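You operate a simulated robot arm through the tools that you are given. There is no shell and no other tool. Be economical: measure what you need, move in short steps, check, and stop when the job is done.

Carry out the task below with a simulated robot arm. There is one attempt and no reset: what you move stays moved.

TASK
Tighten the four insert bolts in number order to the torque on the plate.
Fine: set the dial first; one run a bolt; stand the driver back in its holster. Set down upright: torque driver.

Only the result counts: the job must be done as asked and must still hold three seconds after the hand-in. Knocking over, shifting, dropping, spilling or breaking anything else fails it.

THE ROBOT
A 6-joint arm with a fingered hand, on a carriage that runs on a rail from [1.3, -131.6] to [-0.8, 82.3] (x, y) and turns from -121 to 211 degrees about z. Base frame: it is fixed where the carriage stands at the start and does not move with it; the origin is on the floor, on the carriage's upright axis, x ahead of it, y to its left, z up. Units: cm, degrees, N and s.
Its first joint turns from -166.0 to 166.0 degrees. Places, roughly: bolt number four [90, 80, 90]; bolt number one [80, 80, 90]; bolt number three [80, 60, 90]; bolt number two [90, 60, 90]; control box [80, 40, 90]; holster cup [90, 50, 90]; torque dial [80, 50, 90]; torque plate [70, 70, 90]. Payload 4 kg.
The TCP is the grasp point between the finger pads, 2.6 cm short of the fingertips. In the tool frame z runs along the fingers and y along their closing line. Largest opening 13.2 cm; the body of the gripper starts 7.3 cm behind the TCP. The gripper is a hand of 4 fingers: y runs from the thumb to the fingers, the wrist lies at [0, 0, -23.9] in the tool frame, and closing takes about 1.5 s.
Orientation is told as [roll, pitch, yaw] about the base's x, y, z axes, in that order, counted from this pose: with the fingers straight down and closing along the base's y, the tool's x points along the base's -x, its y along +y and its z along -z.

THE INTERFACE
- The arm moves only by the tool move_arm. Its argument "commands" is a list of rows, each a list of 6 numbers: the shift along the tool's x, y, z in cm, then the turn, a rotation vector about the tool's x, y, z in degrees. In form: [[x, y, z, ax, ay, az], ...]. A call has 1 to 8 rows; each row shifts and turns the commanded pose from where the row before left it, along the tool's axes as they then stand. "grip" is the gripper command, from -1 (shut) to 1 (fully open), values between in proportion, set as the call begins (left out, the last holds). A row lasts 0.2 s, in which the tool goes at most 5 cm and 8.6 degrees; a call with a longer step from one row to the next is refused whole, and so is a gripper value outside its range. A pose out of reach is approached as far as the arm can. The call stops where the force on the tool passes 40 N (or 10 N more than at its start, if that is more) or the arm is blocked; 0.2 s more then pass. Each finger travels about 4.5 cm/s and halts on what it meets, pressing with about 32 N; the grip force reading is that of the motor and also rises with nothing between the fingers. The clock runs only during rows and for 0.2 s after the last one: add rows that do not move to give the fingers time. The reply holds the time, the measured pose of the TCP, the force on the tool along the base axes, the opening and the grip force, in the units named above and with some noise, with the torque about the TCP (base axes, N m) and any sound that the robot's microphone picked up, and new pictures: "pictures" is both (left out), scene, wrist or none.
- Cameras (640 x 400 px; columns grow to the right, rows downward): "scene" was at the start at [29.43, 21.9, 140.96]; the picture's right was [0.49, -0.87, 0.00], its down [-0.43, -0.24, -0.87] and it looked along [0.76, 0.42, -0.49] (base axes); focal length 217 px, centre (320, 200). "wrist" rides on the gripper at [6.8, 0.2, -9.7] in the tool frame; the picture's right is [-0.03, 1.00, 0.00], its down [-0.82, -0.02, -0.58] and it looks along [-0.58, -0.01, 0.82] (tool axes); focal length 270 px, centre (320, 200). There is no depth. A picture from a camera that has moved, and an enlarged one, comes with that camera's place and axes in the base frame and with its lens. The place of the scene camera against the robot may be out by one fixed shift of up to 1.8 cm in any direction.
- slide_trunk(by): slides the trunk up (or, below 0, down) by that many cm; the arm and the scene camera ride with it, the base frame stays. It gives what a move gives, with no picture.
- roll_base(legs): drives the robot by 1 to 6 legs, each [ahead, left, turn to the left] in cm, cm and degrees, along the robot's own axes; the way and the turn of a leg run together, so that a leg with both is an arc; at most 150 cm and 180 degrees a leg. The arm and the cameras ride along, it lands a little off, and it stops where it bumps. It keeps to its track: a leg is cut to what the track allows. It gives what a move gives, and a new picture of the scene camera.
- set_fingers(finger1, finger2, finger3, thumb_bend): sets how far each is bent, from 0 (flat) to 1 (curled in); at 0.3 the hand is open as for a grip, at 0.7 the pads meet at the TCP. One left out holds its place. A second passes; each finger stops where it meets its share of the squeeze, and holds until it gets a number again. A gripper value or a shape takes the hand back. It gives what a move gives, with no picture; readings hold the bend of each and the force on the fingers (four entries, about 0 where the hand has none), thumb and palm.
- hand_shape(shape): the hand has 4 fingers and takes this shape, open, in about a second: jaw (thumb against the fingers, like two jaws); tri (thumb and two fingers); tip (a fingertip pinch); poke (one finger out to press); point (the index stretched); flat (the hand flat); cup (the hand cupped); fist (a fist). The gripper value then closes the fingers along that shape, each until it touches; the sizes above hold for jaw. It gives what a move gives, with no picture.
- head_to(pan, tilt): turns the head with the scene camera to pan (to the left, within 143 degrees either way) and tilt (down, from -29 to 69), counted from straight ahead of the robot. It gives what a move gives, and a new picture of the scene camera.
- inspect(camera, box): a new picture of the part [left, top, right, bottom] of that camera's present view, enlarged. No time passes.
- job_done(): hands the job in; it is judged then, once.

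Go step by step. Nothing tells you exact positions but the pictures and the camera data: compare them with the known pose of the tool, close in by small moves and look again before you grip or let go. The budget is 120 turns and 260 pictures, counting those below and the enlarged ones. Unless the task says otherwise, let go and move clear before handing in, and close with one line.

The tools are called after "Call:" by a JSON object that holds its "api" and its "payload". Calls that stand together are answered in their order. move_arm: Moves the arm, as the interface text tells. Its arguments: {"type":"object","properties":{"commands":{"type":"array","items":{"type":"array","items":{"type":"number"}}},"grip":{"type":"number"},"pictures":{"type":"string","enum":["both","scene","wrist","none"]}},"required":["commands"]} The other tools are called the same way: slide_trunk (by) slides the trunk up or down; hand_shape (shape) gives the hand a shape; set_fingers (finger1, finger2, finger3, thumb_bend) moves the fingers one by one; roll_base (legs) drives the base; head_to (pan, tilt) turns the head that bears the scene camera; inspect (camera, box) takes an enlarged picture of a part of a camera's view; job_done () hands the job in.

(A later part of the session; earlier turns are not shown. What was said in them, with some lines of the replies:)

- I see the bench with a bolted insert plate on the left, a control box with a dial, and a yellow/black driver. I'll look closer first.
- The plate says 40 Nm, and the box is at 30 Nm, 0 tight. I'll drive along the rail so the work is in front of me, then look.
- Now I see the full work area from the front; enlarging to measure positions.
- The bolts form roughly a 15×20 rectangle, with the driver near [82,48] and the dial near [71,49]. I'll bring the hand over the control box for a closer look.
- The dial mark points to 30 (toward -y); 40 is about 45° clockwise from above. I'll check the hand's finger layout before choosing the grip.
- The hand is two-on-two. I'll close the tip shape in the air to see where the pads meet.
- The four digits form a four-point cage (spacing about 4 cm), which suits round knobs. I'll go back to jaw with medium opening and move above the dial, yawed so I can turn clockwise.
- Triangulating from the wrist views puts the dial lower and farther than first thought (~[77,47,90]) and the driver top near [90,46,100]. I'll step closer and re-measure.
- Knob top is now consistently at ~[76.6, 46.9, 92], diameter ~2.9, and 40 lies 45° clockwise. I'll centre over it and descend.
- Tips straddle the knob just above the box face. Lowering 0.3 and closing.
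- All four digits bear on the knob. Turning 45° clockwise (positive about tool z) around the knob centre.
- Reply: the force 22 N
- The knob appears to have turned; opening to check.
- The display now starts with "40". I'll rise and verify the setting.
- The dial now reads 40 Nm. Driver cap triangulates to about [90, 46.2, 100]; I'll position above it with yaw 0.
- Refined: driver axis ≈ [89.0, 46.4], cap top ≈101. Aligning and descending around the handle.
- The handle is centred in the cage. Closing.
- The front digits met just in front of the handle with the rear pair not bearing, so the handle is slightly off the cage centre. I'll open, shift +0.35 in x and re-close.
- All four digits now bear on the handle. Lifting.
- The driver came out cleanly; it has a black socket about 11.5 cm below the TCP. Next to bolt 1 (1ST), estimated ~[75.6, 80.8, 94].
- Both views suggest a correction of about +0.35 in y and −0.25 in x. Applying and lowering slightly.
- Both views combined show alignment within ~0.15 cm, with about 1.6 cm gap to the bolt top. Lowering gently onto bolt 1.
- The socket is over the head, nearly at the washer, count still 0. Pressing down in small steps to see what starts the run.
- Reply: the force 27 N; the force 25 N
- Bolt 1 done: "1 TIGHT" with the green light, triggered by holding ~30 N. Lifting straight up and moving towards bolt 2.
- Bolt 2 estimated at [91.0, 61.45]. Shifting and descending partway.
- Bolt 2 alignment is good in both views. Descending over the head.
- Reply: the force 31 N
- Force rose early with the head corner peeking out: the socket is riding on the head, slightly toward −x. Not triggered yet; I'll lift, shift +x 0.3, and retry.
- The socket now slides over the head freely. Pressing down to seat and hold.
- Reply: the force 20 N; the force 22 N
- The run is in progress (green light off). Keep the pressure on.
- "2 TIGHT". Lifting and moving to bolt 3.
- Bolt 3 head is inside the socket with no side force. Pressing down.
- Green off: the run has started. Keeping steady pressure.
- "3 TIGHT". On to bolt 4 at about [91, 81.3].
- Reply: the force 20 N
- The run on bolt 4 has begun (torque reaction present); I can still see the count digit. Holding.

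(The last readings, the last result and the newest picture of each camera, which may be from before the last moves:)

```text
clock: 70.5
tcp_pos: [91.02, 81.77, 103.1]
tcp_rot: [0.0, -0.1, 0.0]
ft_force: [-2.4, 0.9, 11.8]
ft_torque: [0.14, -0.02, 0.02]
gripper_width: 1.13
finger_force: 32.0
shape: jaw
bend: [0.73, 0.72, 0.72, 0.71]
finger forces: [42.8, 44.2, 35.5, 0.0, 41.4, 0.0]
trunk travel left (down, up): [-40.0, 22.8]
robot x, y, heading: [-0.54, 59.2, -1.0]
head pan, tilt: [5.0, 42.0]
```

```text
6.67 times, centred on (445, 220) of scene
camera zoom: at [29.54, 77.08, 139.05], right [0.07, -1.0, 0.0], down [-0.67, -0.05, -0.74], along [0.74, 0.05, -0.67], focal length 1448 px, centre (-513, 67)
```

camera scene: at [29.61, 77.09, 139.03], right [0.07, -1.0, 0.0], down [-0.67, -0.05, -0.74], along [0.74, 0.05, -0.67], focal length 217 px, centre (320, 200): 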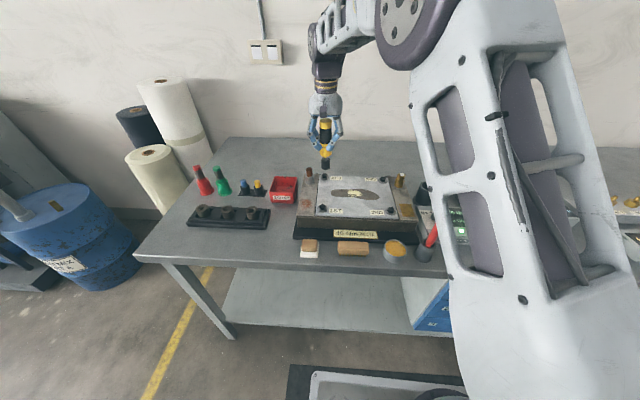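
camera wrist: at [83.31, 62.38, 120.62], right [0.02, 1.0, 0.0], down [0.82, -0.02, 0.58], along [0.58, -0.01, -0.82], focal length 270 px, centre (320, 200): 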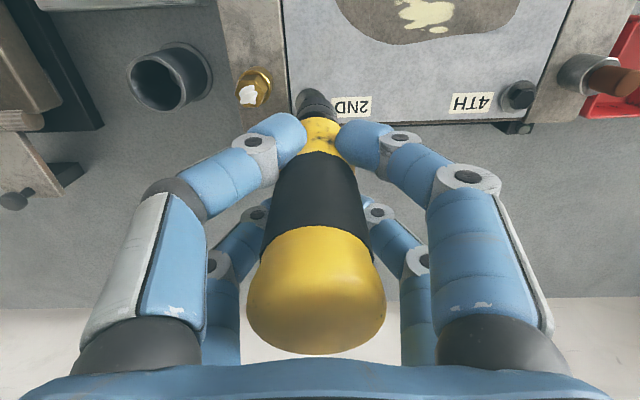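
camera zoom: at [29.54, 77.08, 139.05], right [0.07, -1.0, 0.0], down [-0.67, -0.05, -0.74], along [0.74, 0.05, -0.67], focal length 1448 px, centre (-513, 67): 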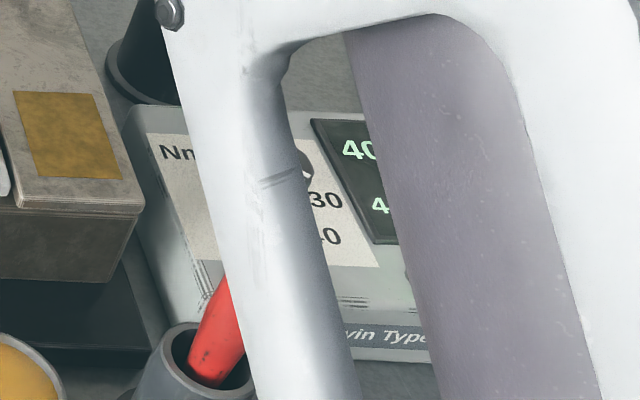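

"4" tight. Lifting and carrying the driver back above its holster.

Call:
{"api": "move_arm", "payload": {"commands": [[0, 0, -1, 0, 0, 0], [0, 0, -3, 0, 0, 0], [0, 0, -4, 0, 0, 0], [0, 0, -2, 0, 0, 0], [0.25, -4.3, 0, 0, 0, 0], [0.25, -4.3, 0, 0, 0, 0], [0.25, -4.3, 0, 0, 0, 0], [0.25, -4.3, 0, 0, 0, 0]], "pictures": "none"}}

Call:
{"api": "move_arm", "payload": {"commands": [[0.25, -4.3, 0, 0, 0, 0], [0.25, -4.3, 0, 0, 0, 0], [0.25, -4.3, 0, 0, 0, 0], [0.25, -4.3, 0, 0, 0, 0], [0, -0.9, 0, 0, 0, 0], [0, 0, 0, 0, 0, 0]]}}

Call:
{"api": "inspect", "payload": {"camera": "scene", "box": [380, 110, 480, 250]}}

Call:
{"api": "inspect", "payload": {"camera": "wrist", "box": [270, 40, 370, 120]}}

```text
clock: 72.3
tcp_pos: [90.04, 64.48, 113.13]
tcp_rot: [0.0, 0.0, 0.0]
ft_force: [-0.6, 0.7, -4.4]
ft_torque: [-0.01, 0.01, -0.02]
gripper_width: 1.14
finger_force: 32.4
shape: jaw
bend: [0.73, 0.72, 0.72, 0.71]
finger forces: [41.1, 42.7, 36.3, 0.1, 41.3, 0.1]
trunk travel left (down, up): [-40.0, 22.8]
robot x, y, heading: [-0.47, 59.0, -0.8]
head pan, tilt: [5.0, 42.0]
```

```text
clock: 73.7
tcp_pos: [89.24, 46.3, 112.93]
tcp_rot: [-0.1, 0.1, 0.0]
ft_force: [-0.7, 0.3, -5.0]
ft_torque: [0.0, 0.01, -0.04]
gripper_width: 1.11
finger_force: 32.2
shape: jaw
bend: [0.73, 0.72, 0.72, 0.71]
finger forces: [40.2, 41.0, 36.6, 0.0, 41.0, 0.0]
trunk travel left (down, up): [-40.0, 22.8]
robot x, y, heading: [-0.71, 59.57, -1.0]
head pan, tilt: [5.0, 42.0]
camera scene: at [29.61, 77.08, 139.03], right [0.07, -1.0, 0.0], down [-0.67, -0.05, -0.74], along [0.74, 0.05, -0.67], focal length 217 px, centre (320, 200)
camera wrist: at [82.43, 46.59, 122.55], right [0.03, 1.0, 0.0], down [0.82, -0.02, 0.58], along [0.58, -0.01, -0.82], focal length 270 px, centre (320, 200)
```

scene: 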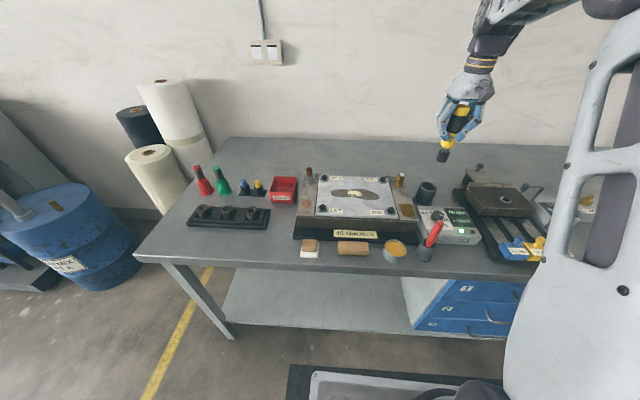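
wrist: 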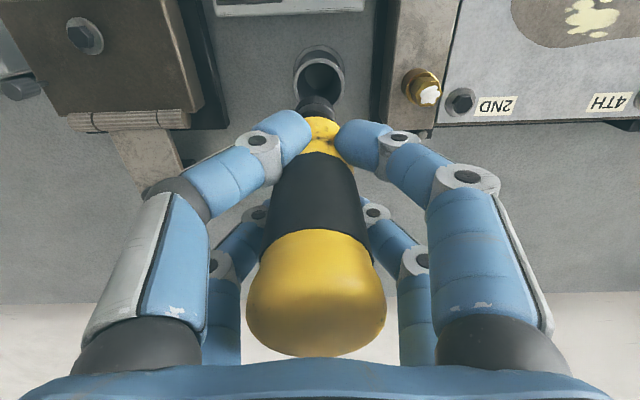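

```text
2.86 times, centred on (430, 180) of scene
camera zoom: at [29.61, 77.08, 139.03], right [0.07, -1.0, 0.0], down [-0.67, -0.05, -0.74], along [0.74, 0.05, -0.67], focal length 621 px, centre (6, 257)
```

zoom: 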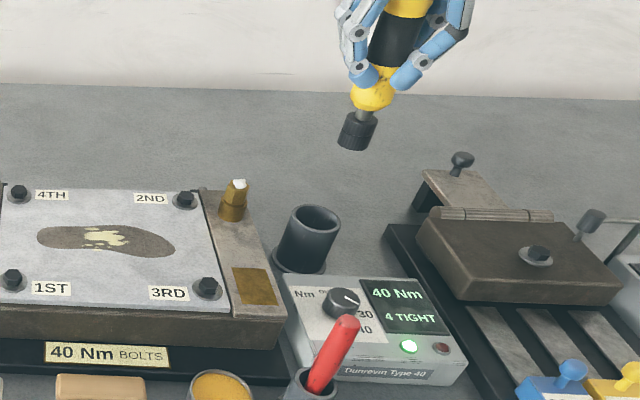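

```text
5.00 times, centred on (320, 80) of wrist
camera zoom: at [82.43, 46.59, 122.55], right [0.03, 1.0, 0.0], down [0.82, -0.02, 0.58], along [0.58, -0.01, -0.82], focal length 1351 px, centre (320, 800)
```

zoom: 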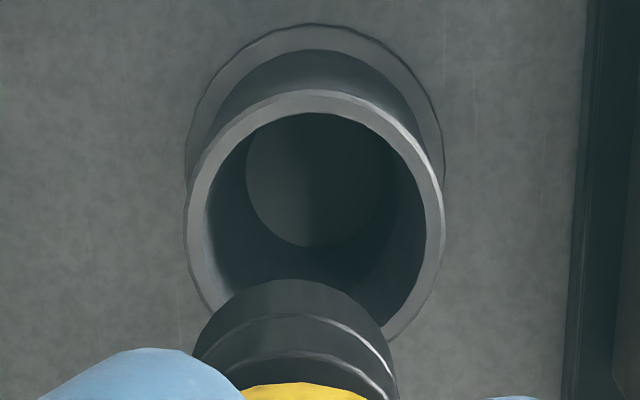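

"4 TIGHT" confirmed. The holster mouth is below; small correction (+0.2 y, −0.12 x), then lowering in stages.

Call:
{"api": "move_arm", "payload": {"commands": [[0.12, 0.2, 0, 0, 0, 0], [0, 0, 2.2, 0, 0, 0], [0, 0, 2.2, 0, 0, 0], [0, 0, 2, 0, 0, 0], [0, 0, 1.5, 0, 0, 0], [0, 0, 0, 0, 0, 0]]}}

Call:
{"api": "inspect", "payload": {"camera": "scene", "box": [400, 130, 450, 210]}}

Call:
{"api": "inspect", "payload": {"camera": "wrist", "box": [270, 60, 370, 140]}}

```text
clock: 75.1
tcp_pos: [88.97, 46.63, 105.18]
tcp_rot: [0.1, -0.1, 0.0]
ft_force: [0.3, 0.4, -4.0]
ft_torque: [0.02, 0.05, -0.02]
gripper_width: 1.1
finger_force: 32.1
shape: jaw
bend: [0.73, 0.72, 0.72, 0.71]
finger forces: [40.2, 41.5, 37.4, 0.1, 42.4, 0.0]
trunk travel left (down, up): [-40.0, 22.8]
robot x, y, heading: [-0.62, 59.31, -0.7]
head pan, tilt: [5.0, 42.0]
camera scene: at [29.61, 77.08, 139.03], right [0.07, -1.0, 0.0], down [-0.67, -0.05, -0.74], along [0.74, 0.05, -0.67], focal length 217 px, centre (320, 200)
camera wrist: at [82.14, 46.89, 114.62], right [0.03, 1.0, 0.0], down [0.82, -0.02, 0.58], along [0.58, -0.01, -0.82], focal length 270 px, centre (320, 200)
```

scene: 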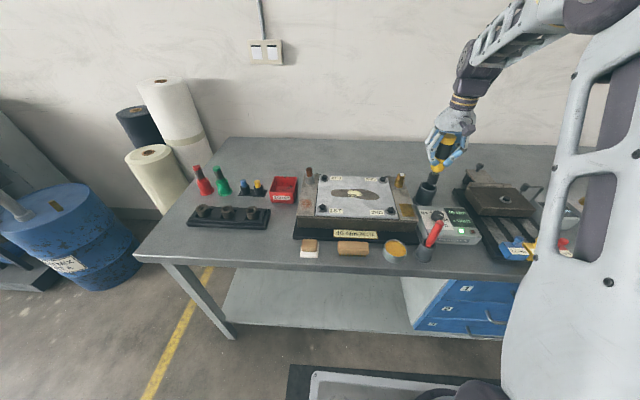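
wrist: 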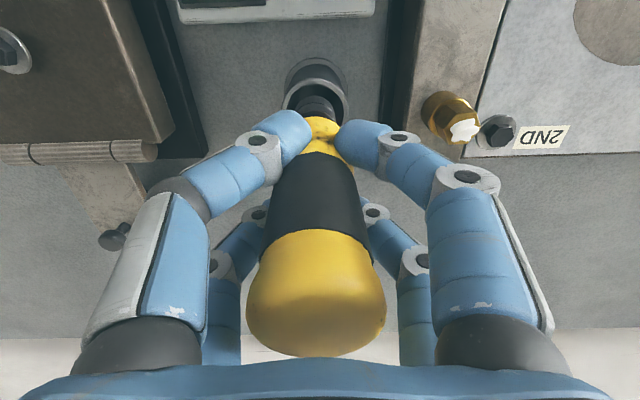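

```text
5.00 times, centred on (425, 170) of scene
camera zoom: at [29.61, 77.08, 139.03], right [0.07, -1.0, 0.0], down [-0.67, -0.05, -0.74], along [0.74, 0.05, -0.67], focal length 1086 px, centre (-205, 350)
```

zoom: 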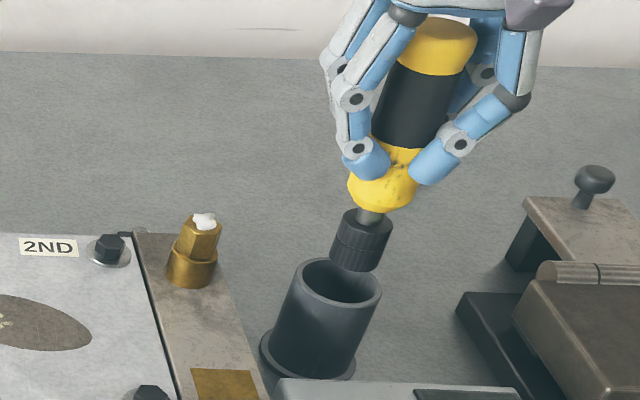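

```text
5.00 times, centred on (320, 100) of wrist
camera zoom: at [82.14, 46.89, 114.62], right [0.03, 1.0, 0.0], down [0.82, -0.02, 0.58], along [0.58, -0.01, -0.82], focal length 1351 px, centre (320, 700)
```

zoom: 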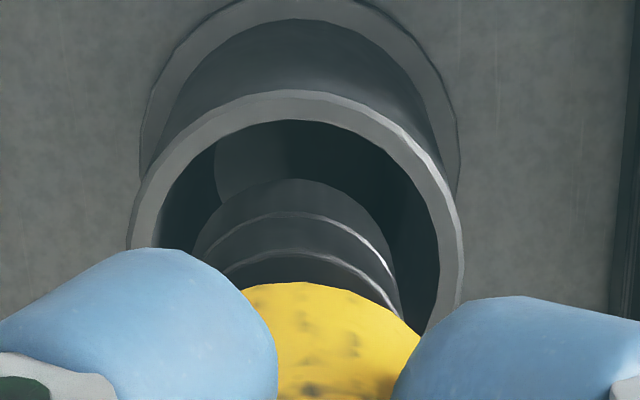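

Call:
{"api": "move_arm", "payload": {"commands": [[0, 0.05, 1, 0, 0, 0], [0, 0, 1, 0, 0, 0], [0, 0, 1, 0, 0, 0], [0, 0, 1, 0, 0, 0], [0, 0, 1, 0, 0, 0], [0, 0, 0, 0, 0, 0]], "pictures": "none"}}

Call:
{"api": "inspect", "payload": {"camera": "scene", "box": [400, 130, 450, 210]}}

Call:
{"api": "inspect", "payload": {"camera": "wrist", "box": [270, 60, 370, 140]}}

```text
clock: 76.5
tcp_pos: [88.82, 46.65, 100.19]
tcp_rot: [0.0, -0.1, 0.0]
ft_force: [3.5, 0.7, -3.3]
ft_torque: [0.04, -0.41, 0.05]
gripper_width: 1.12
finger_force: 32.3
shape: jaw
bend: [0.73, 0.72, 0.72, 0.71]
finger forces: [40.3, 45.3, 40.5, 0.0, 43.9, 0.0]
trunk travel left (down, up): [-40.0, 22.8]
robot x, y, heading: [-0.68, 59.29, -1.0]
head pan, tilt: [5.0, 42.0]
```

```text
5.00 times, centred on (425, 170) of scene
camera zoom: at [29.62, 77.09, 139.02], right [0.07, -1.0, 0.0], down [-0.67, -0.05, -0.74], along [0.74, 0.05, -0.67], focal length 1086 px, centre (-205, 350)
```

zoom: 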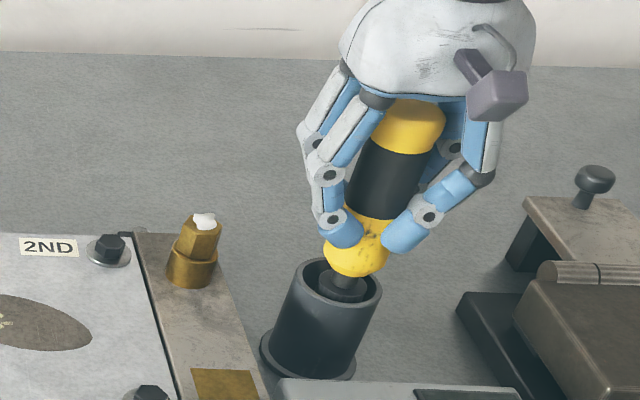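

```text
5.00 times, centred on (320, 100) of wrist
camera zoom: at [81.99, 46.83, 109.71], right [0.03, 1.0, 0.0], down [0.82, -0.02, 0.58], along [0.58, -0.01, -0.82], focal length 1351 px, centre (320, 700)
```

zoom: 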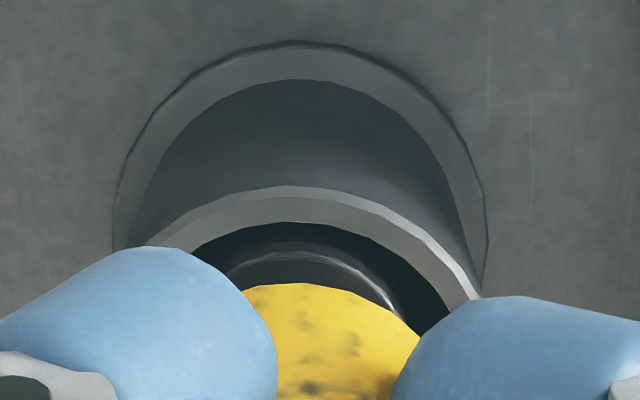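

Slight +x wall contact; shifting +0.3 in x and continuing down.

Call:
{"api": "move_arm", "payload": {"commands": [[-0.3, 0, 0, 0, 0, 0], [0, 0, 0.7, 0, 0, 0], [0, 0, 0.7, 0, 0, 0], [0, 0, 0.6, 0, 0, 0], [0, 0, 0, 0, 0, 0]], "pictures": "none"}}

Call:
{"api": "inspect", "payload": {"camera": "scene", "box": [400, 130, 450, 210]}}

Call:
{"api": "inspect", "payload": {"camera": "wrist", "box": [270, 60, 370, 140]}}

```text
clock: 77.7
tcp_pos: [89.19, 46.71, 98.12]
tcp_rot: [0.0, -0.1, 0.0]
ft_force: [-0.6, 0.2, -4.0]
ft_torque: [0.01, 0.0, -0.02]
gripper_width: 1.08
finger_force: 32.2
shape: jaw
bend: [0.73, 0.72, 0.72, 0.71]
finger forces: [40.8, 43.4, 37.5, 0.1, 43.8, 0.0]
trunk travel left (down, up): [-40.0, 22.8]
robot x, y, heading: [-0.46, 59.41, -0.9]
head pan, tilt: [5.0, 42.0]
```

```text
5.00 times, centred on (425, 170) of scene
camera zoom: at [29.61, 77.08, 139.03], right [0.07, -1.0, 0.0], down [-0.67, -0.05, -0.74], along [0.74, 0.05, -0.67], focal length 1086 px, centre (-205, 350)
```

zoom: 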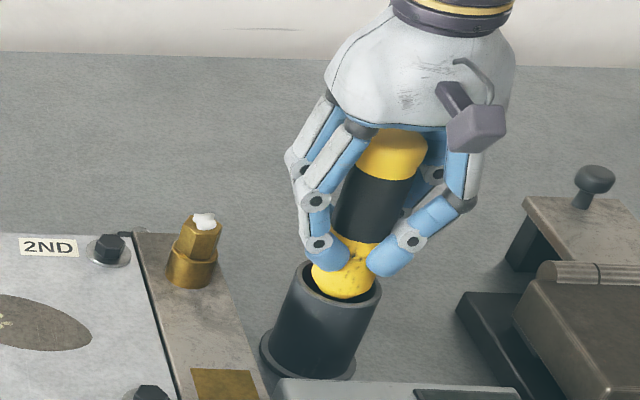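

```text
5.00 times, centred on (320, 100) of wrist
camera zoom: at [82.38, 46.84, 107.61], right [0.03, 1.0, 0.0], down [0.82, -0.02, 0.58], along [0.58, -0.01, -0.82], focal length 1351 px, centre (320, 700)
```

zoom: 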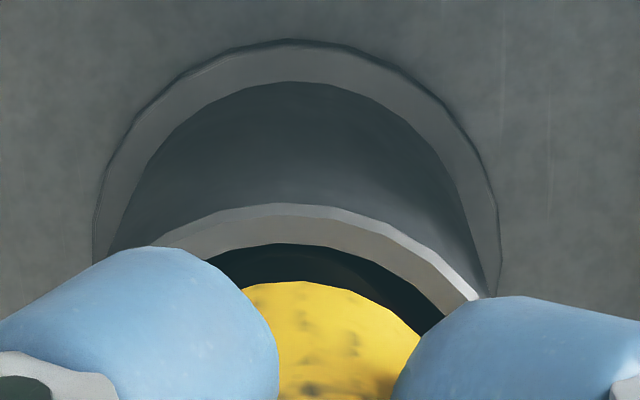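

Call:
{"api": "move_arm", "payload": {"commands": [[0, 0, 0.5, 0, 0, 0], [0, 0, 0.5, 0, 0, 0], [0, 0, 0.4, 0, 0, 0], [0, 0, 0.3, 0, 0, 0], [0, 0, 0, 0, 0, 0]], "pictures": "none"}}

Call:
{"api": "inspect", "payload": {"camera": "scene", "box": [400, 150, 440, 200]}}

```text
clock: 78.9
tcp_pos: [89.21, 46.58, 96.39]
tcp_rot: [0.0, -0.1, 0.0]
ft_force: [4.1, 1.5, -2.9]
ft_torque: [0.02, -0.32, 0.01]
gripper_width: 1.11
finger_force: 31.6
shape: jaw
bend: [0.73, 0.72, 0.72, 0.71]
finger forces: [39.9, 44.5, 40.1, 0.0, 44.4, 0.0]
trunk travel left (down, up): [-40.0, 22.8]
robot x, y, heading: [-0.51, 59.56, -1.0]
head pan, tilt: [5.0, 42.0]
```

```text
8.00 times, centred on (420, 175) of scene
camera zoom: at [29.62, 77.09, 139.03], right [0.07, -1.0, 0.0], down [-0.67, -0.05, -0.74], along [0.74, 0.05, -0.67], focal length 1738 px, centre (-480, 400)
```

zoom: 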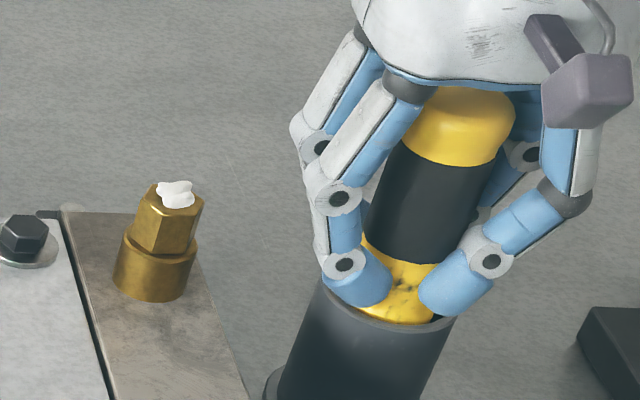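

Call:
{"api": "move_arm", "payload": {"commands": [[-0.2, 0, 0, 0, 0, 0], [0, 0, 0.2, 0, 0, 0], [0, 0, 0.2, 0, 0, 0], [0, 0, 0, 0, 0, 0]], "pictures": "none"}}

Call:
{"api": "inspect", "payload": {"camera": "wrist", "box": [220, 60, 420, 180]}}

```text
clock: 79.9
tcp_pos: [89.27, 46.54, 96.33]
tcp_rot: [0.0, -0.2, -0.1]
ft_force: [-6.3, 1.0, 26.5]
ft_torque: [0.16, 0.28, 0.1]
gripper_width: 1.15
finger_force: 32.2
shape: jaw
bend: [0.73, 0.72, 0.72, 0.71]
finger forces: [43.6, 38.9, 37.3, 0.1, 48.4, 0.0]
trunk travel left (down, up): [-40.0, 22.8]
robot x, y, heading: [-0.59, 59.57, -1.1]
head pan, tilt: [5.0, 42.0]
```

```text
3.20 times, centred on (320, 120) of wrist
camera zoom: at [82.61, 46.84, 105.76], right [0.03, 1.0, 0.0], down [0.81, -0.02, 0.58], along [0.58, -0.02, -0.81], focal length 865 px, centre (320, 456)
```

zoom: 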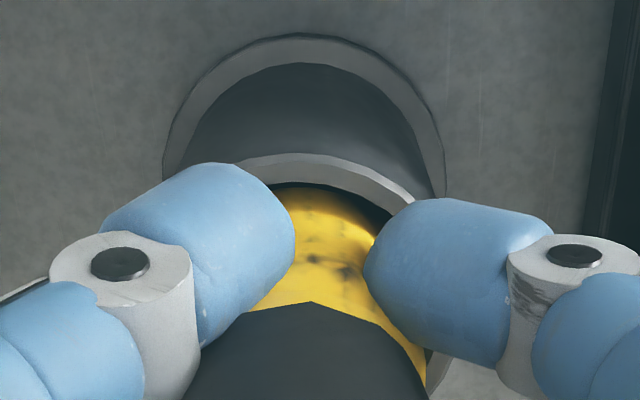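

The driver has bottomed in the holster. I'll relieve the force, then open gradually.

Call:
{"api": "move_arm", "payload": {"commands": [[0.1, 0, -0.25, 0, 0, 0], [0, 0, 0, 0, 0, 0]], "pictures": "none"}}

Call:
{"api": "move_arm", "payload": {"commands": [[0, 0, 0, 0, 0, 0], [0, 0, 0, 0, 0, 0], [0, 0, 0, 0, 0, 0], [0, 0, 0, 0, 0, 0], [0, 0, 0, 0, 0, 0], [0, 0, 0, 0, 0, 0]], "grip": 0.2}}

Call:
{"api": "inspect", "payload": {"camera": "scene", "box": [390, 140, 450, 210]}}

```text
clock: 80.5
tcp_pos: [89.24, 46.61, 96.32]
tcp_rot: [0.0, -0.1, 0.1]
ft_force: [2.4, -1.6, 8.7]
ft_torque: [-0.07, -0.36, 0.03]
gripper_width: 1.12
finger_force: 31.7
shape: jaw
bend: [0.73, 0.72, 0.72, 0.71]
finger forces: [39.4, 41.9, 38.2, 0.0, 45.2, 0.1]
trunk travel left (down, up): [-40.0, 22.8]
robot x, y, heading: [-0.67, 59.31, -0.9]
head pan, tilt: [5.0, 42.0]
```

```text
clock: 81.9
tcp_pos: [89.28, 46.57, 96.29]
tcp_rot: [0.0, 0.0, 0.0]
ft_force: [-0.1, -0.7, -0.5]
ft_torque: [0.01, 0.03, 0.01]
gripper_width: 7.89
finger_force: 0.1
shape: jaw
bend: [0.71, 0.71, 0.71, 0.7]
finger forces: [0.1, 0.1, 0.0, 0.1, 0.0, 0.1]
trunk travel left (down, up): [-40.0, 22.8]
robot x, y, heading: [-0.59, 59.46, -1.1]
head pan, tilt: [5.0, 42.0]
camera scene: at [29.59, 77.09, 139.03], right [0.07, -1.0, 0.0], down [-0.67, -0.05, -0.74], along [0.74, 0.05, -0.67], focal length 217 px, centre (320, 200)
camera wrist: at [82.48, 46.89, 105.82], right [0.03, 1.0, 0.0], down [0.82, -0.02, 0.58], along [0.58, -0.01, -0.82], focal length 270 px, centre (320, 200)
```

scene: 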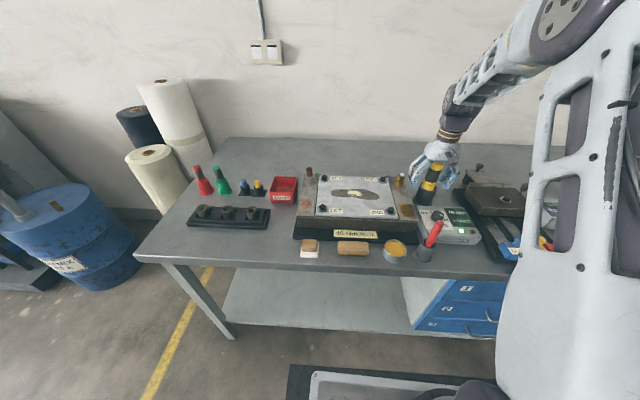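
wrist: 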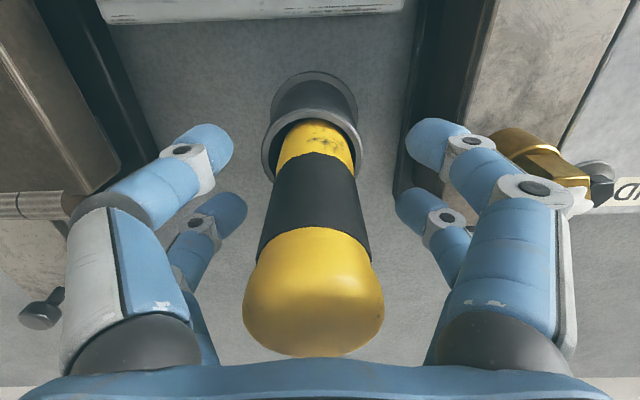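

```text
5.71 times, centred on (420, 175) of scene
camera zoom: at [29.59, 77.09, 139.03], right [0.07, -1.0, 0.0], down [-0.67, -0.05, -0.74], along [0.74, 0.05, -0.67], focal length 1242 px, centre (-251, 343)
```

zoom: 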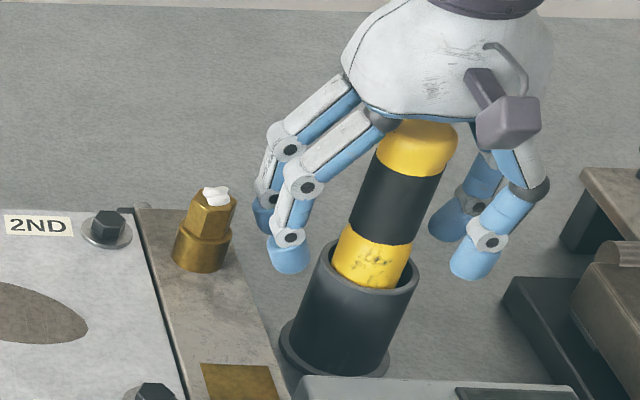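

The driver stands in its holster and the hand is open. Raising straight up and clear, then a final check.

Call:
{"api": "move_arm", "payload": {"commands": [[0, 0, -1.5, 0, 0, 0], [0, 0, -3, 0, 0, 0], [0, 0, -4, 0, 0, 0], [0, 0, -4, 0, 0, 0], [0, 0, -4, 0, 0, 0], [2, 0, -3, 0, 0, 0], [4, 0, 0, 0, 0, 0], [4, 0, 0, 0, 0, 0]]}}

Call:
{"api": "inspect", "payload": {"camera": "scene", "box": [290, 140, 480, 260]}}

Call:
{"api": "inspect", "payload": {"camera": "wrist", "box": [220, 20, 420, 220]}}

```text
clock: 83.7
tcp_pos: [79.27, 47.0, 115.91]
tcp_rot: [0.0, 0.0, 0.1]
ft_force: [0.5, 0.3, -1.0]
ft_torque: [0.01, 0.0, -0.02]
gripper_width: 7.89
finger_force: 0.1
shape: jaw
bend: [0.71, 0.71, 0.71, 0.7]
finger forces: [0.0, 0.1, 0.0, 0.1, 0.0, 0.1]
trunk travel left (down, up): [-40.0, 22.8]
robot x, y, heading: [-0.67, 59.28, -0.8]
head pan, tilt: [5.0, 42.0]
camera scene: at [29.66, 77.08, 139.02], right [0.07, -1.0, 0.0], down [-0.67, -0.05, -0.74], along [0.74, 0.05, -0.67], focal length 217 px, centre (320, 200)
camera wrist: at [72.53, 47.2, 125.41], right [0.03, 1.0, 0.0], down [0.82, -0.02, 0.58], along [0.58, -0.01, -0.82], focal length 270 px, centre (320, 200)
```

scene: 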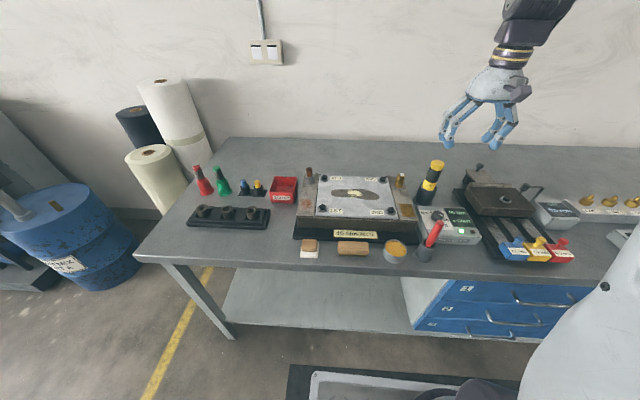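
wrist: 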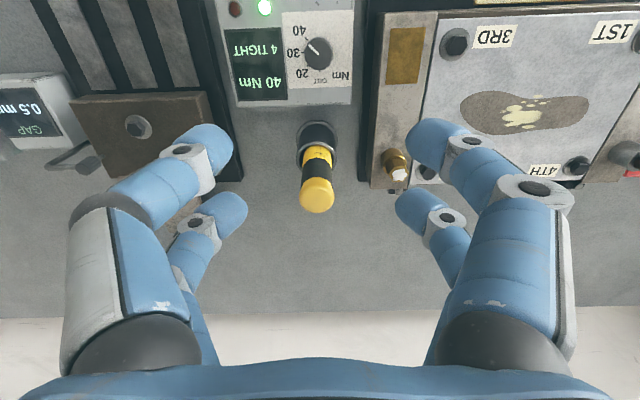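

```text
3.33 times, centred on (385, 200) of scene
camera zoom: at [29.66, 77.08, 139.02], right [0.07, -1.0, 0.0], down [-0.67, -0.05, -0.74], along [0.74, 0.05, -0.67], focal length 724 px, centre (103, 200)
```

zoom: 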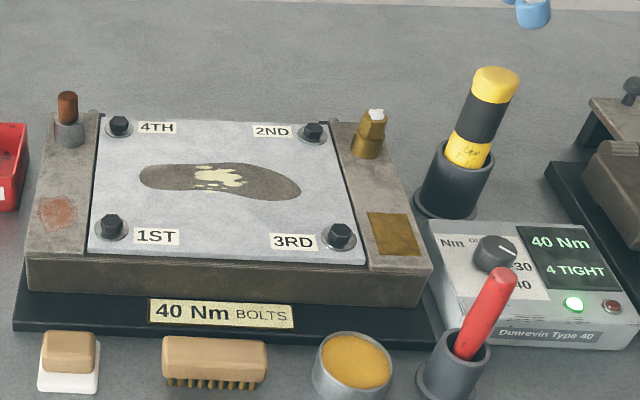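

```text
2.00 times, centred on (320, 120) of wrist
camera zoom: at [72.53, 47.2, 125.41], right [0.03, 1.0, 0.0], down [0.82, -0.02, 0.58], along [0.58, -0.01, -0.82], focal length 541 px, centre (320, 360)
```

zoom: 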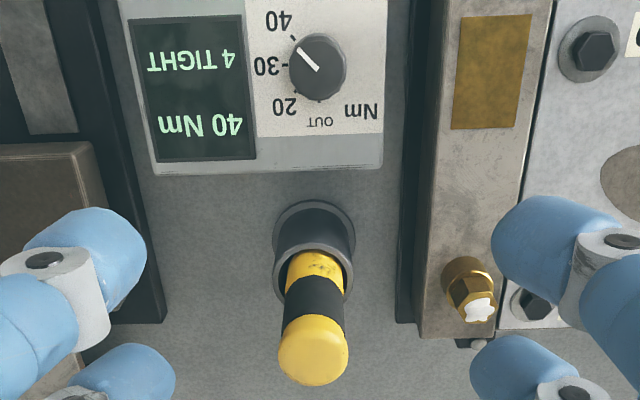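

The display reads 40 Nm and 4 TIGHT with the green light on. The driver stands upright in its holster, everything else is in place and the hand is clear, so I am handing in.

Call:
{"api": "job_done", "payload": {}}

```text
The job is handed in.
```

I set the dial to 40 Nm and tightened bolts 1 to 4 in number order; the control box read "4 TIGHT" with the green light on. On bolt 2 the socket first rode on the bolt head, so I lifted and realigned before its run. The driver is back upright in its holster.
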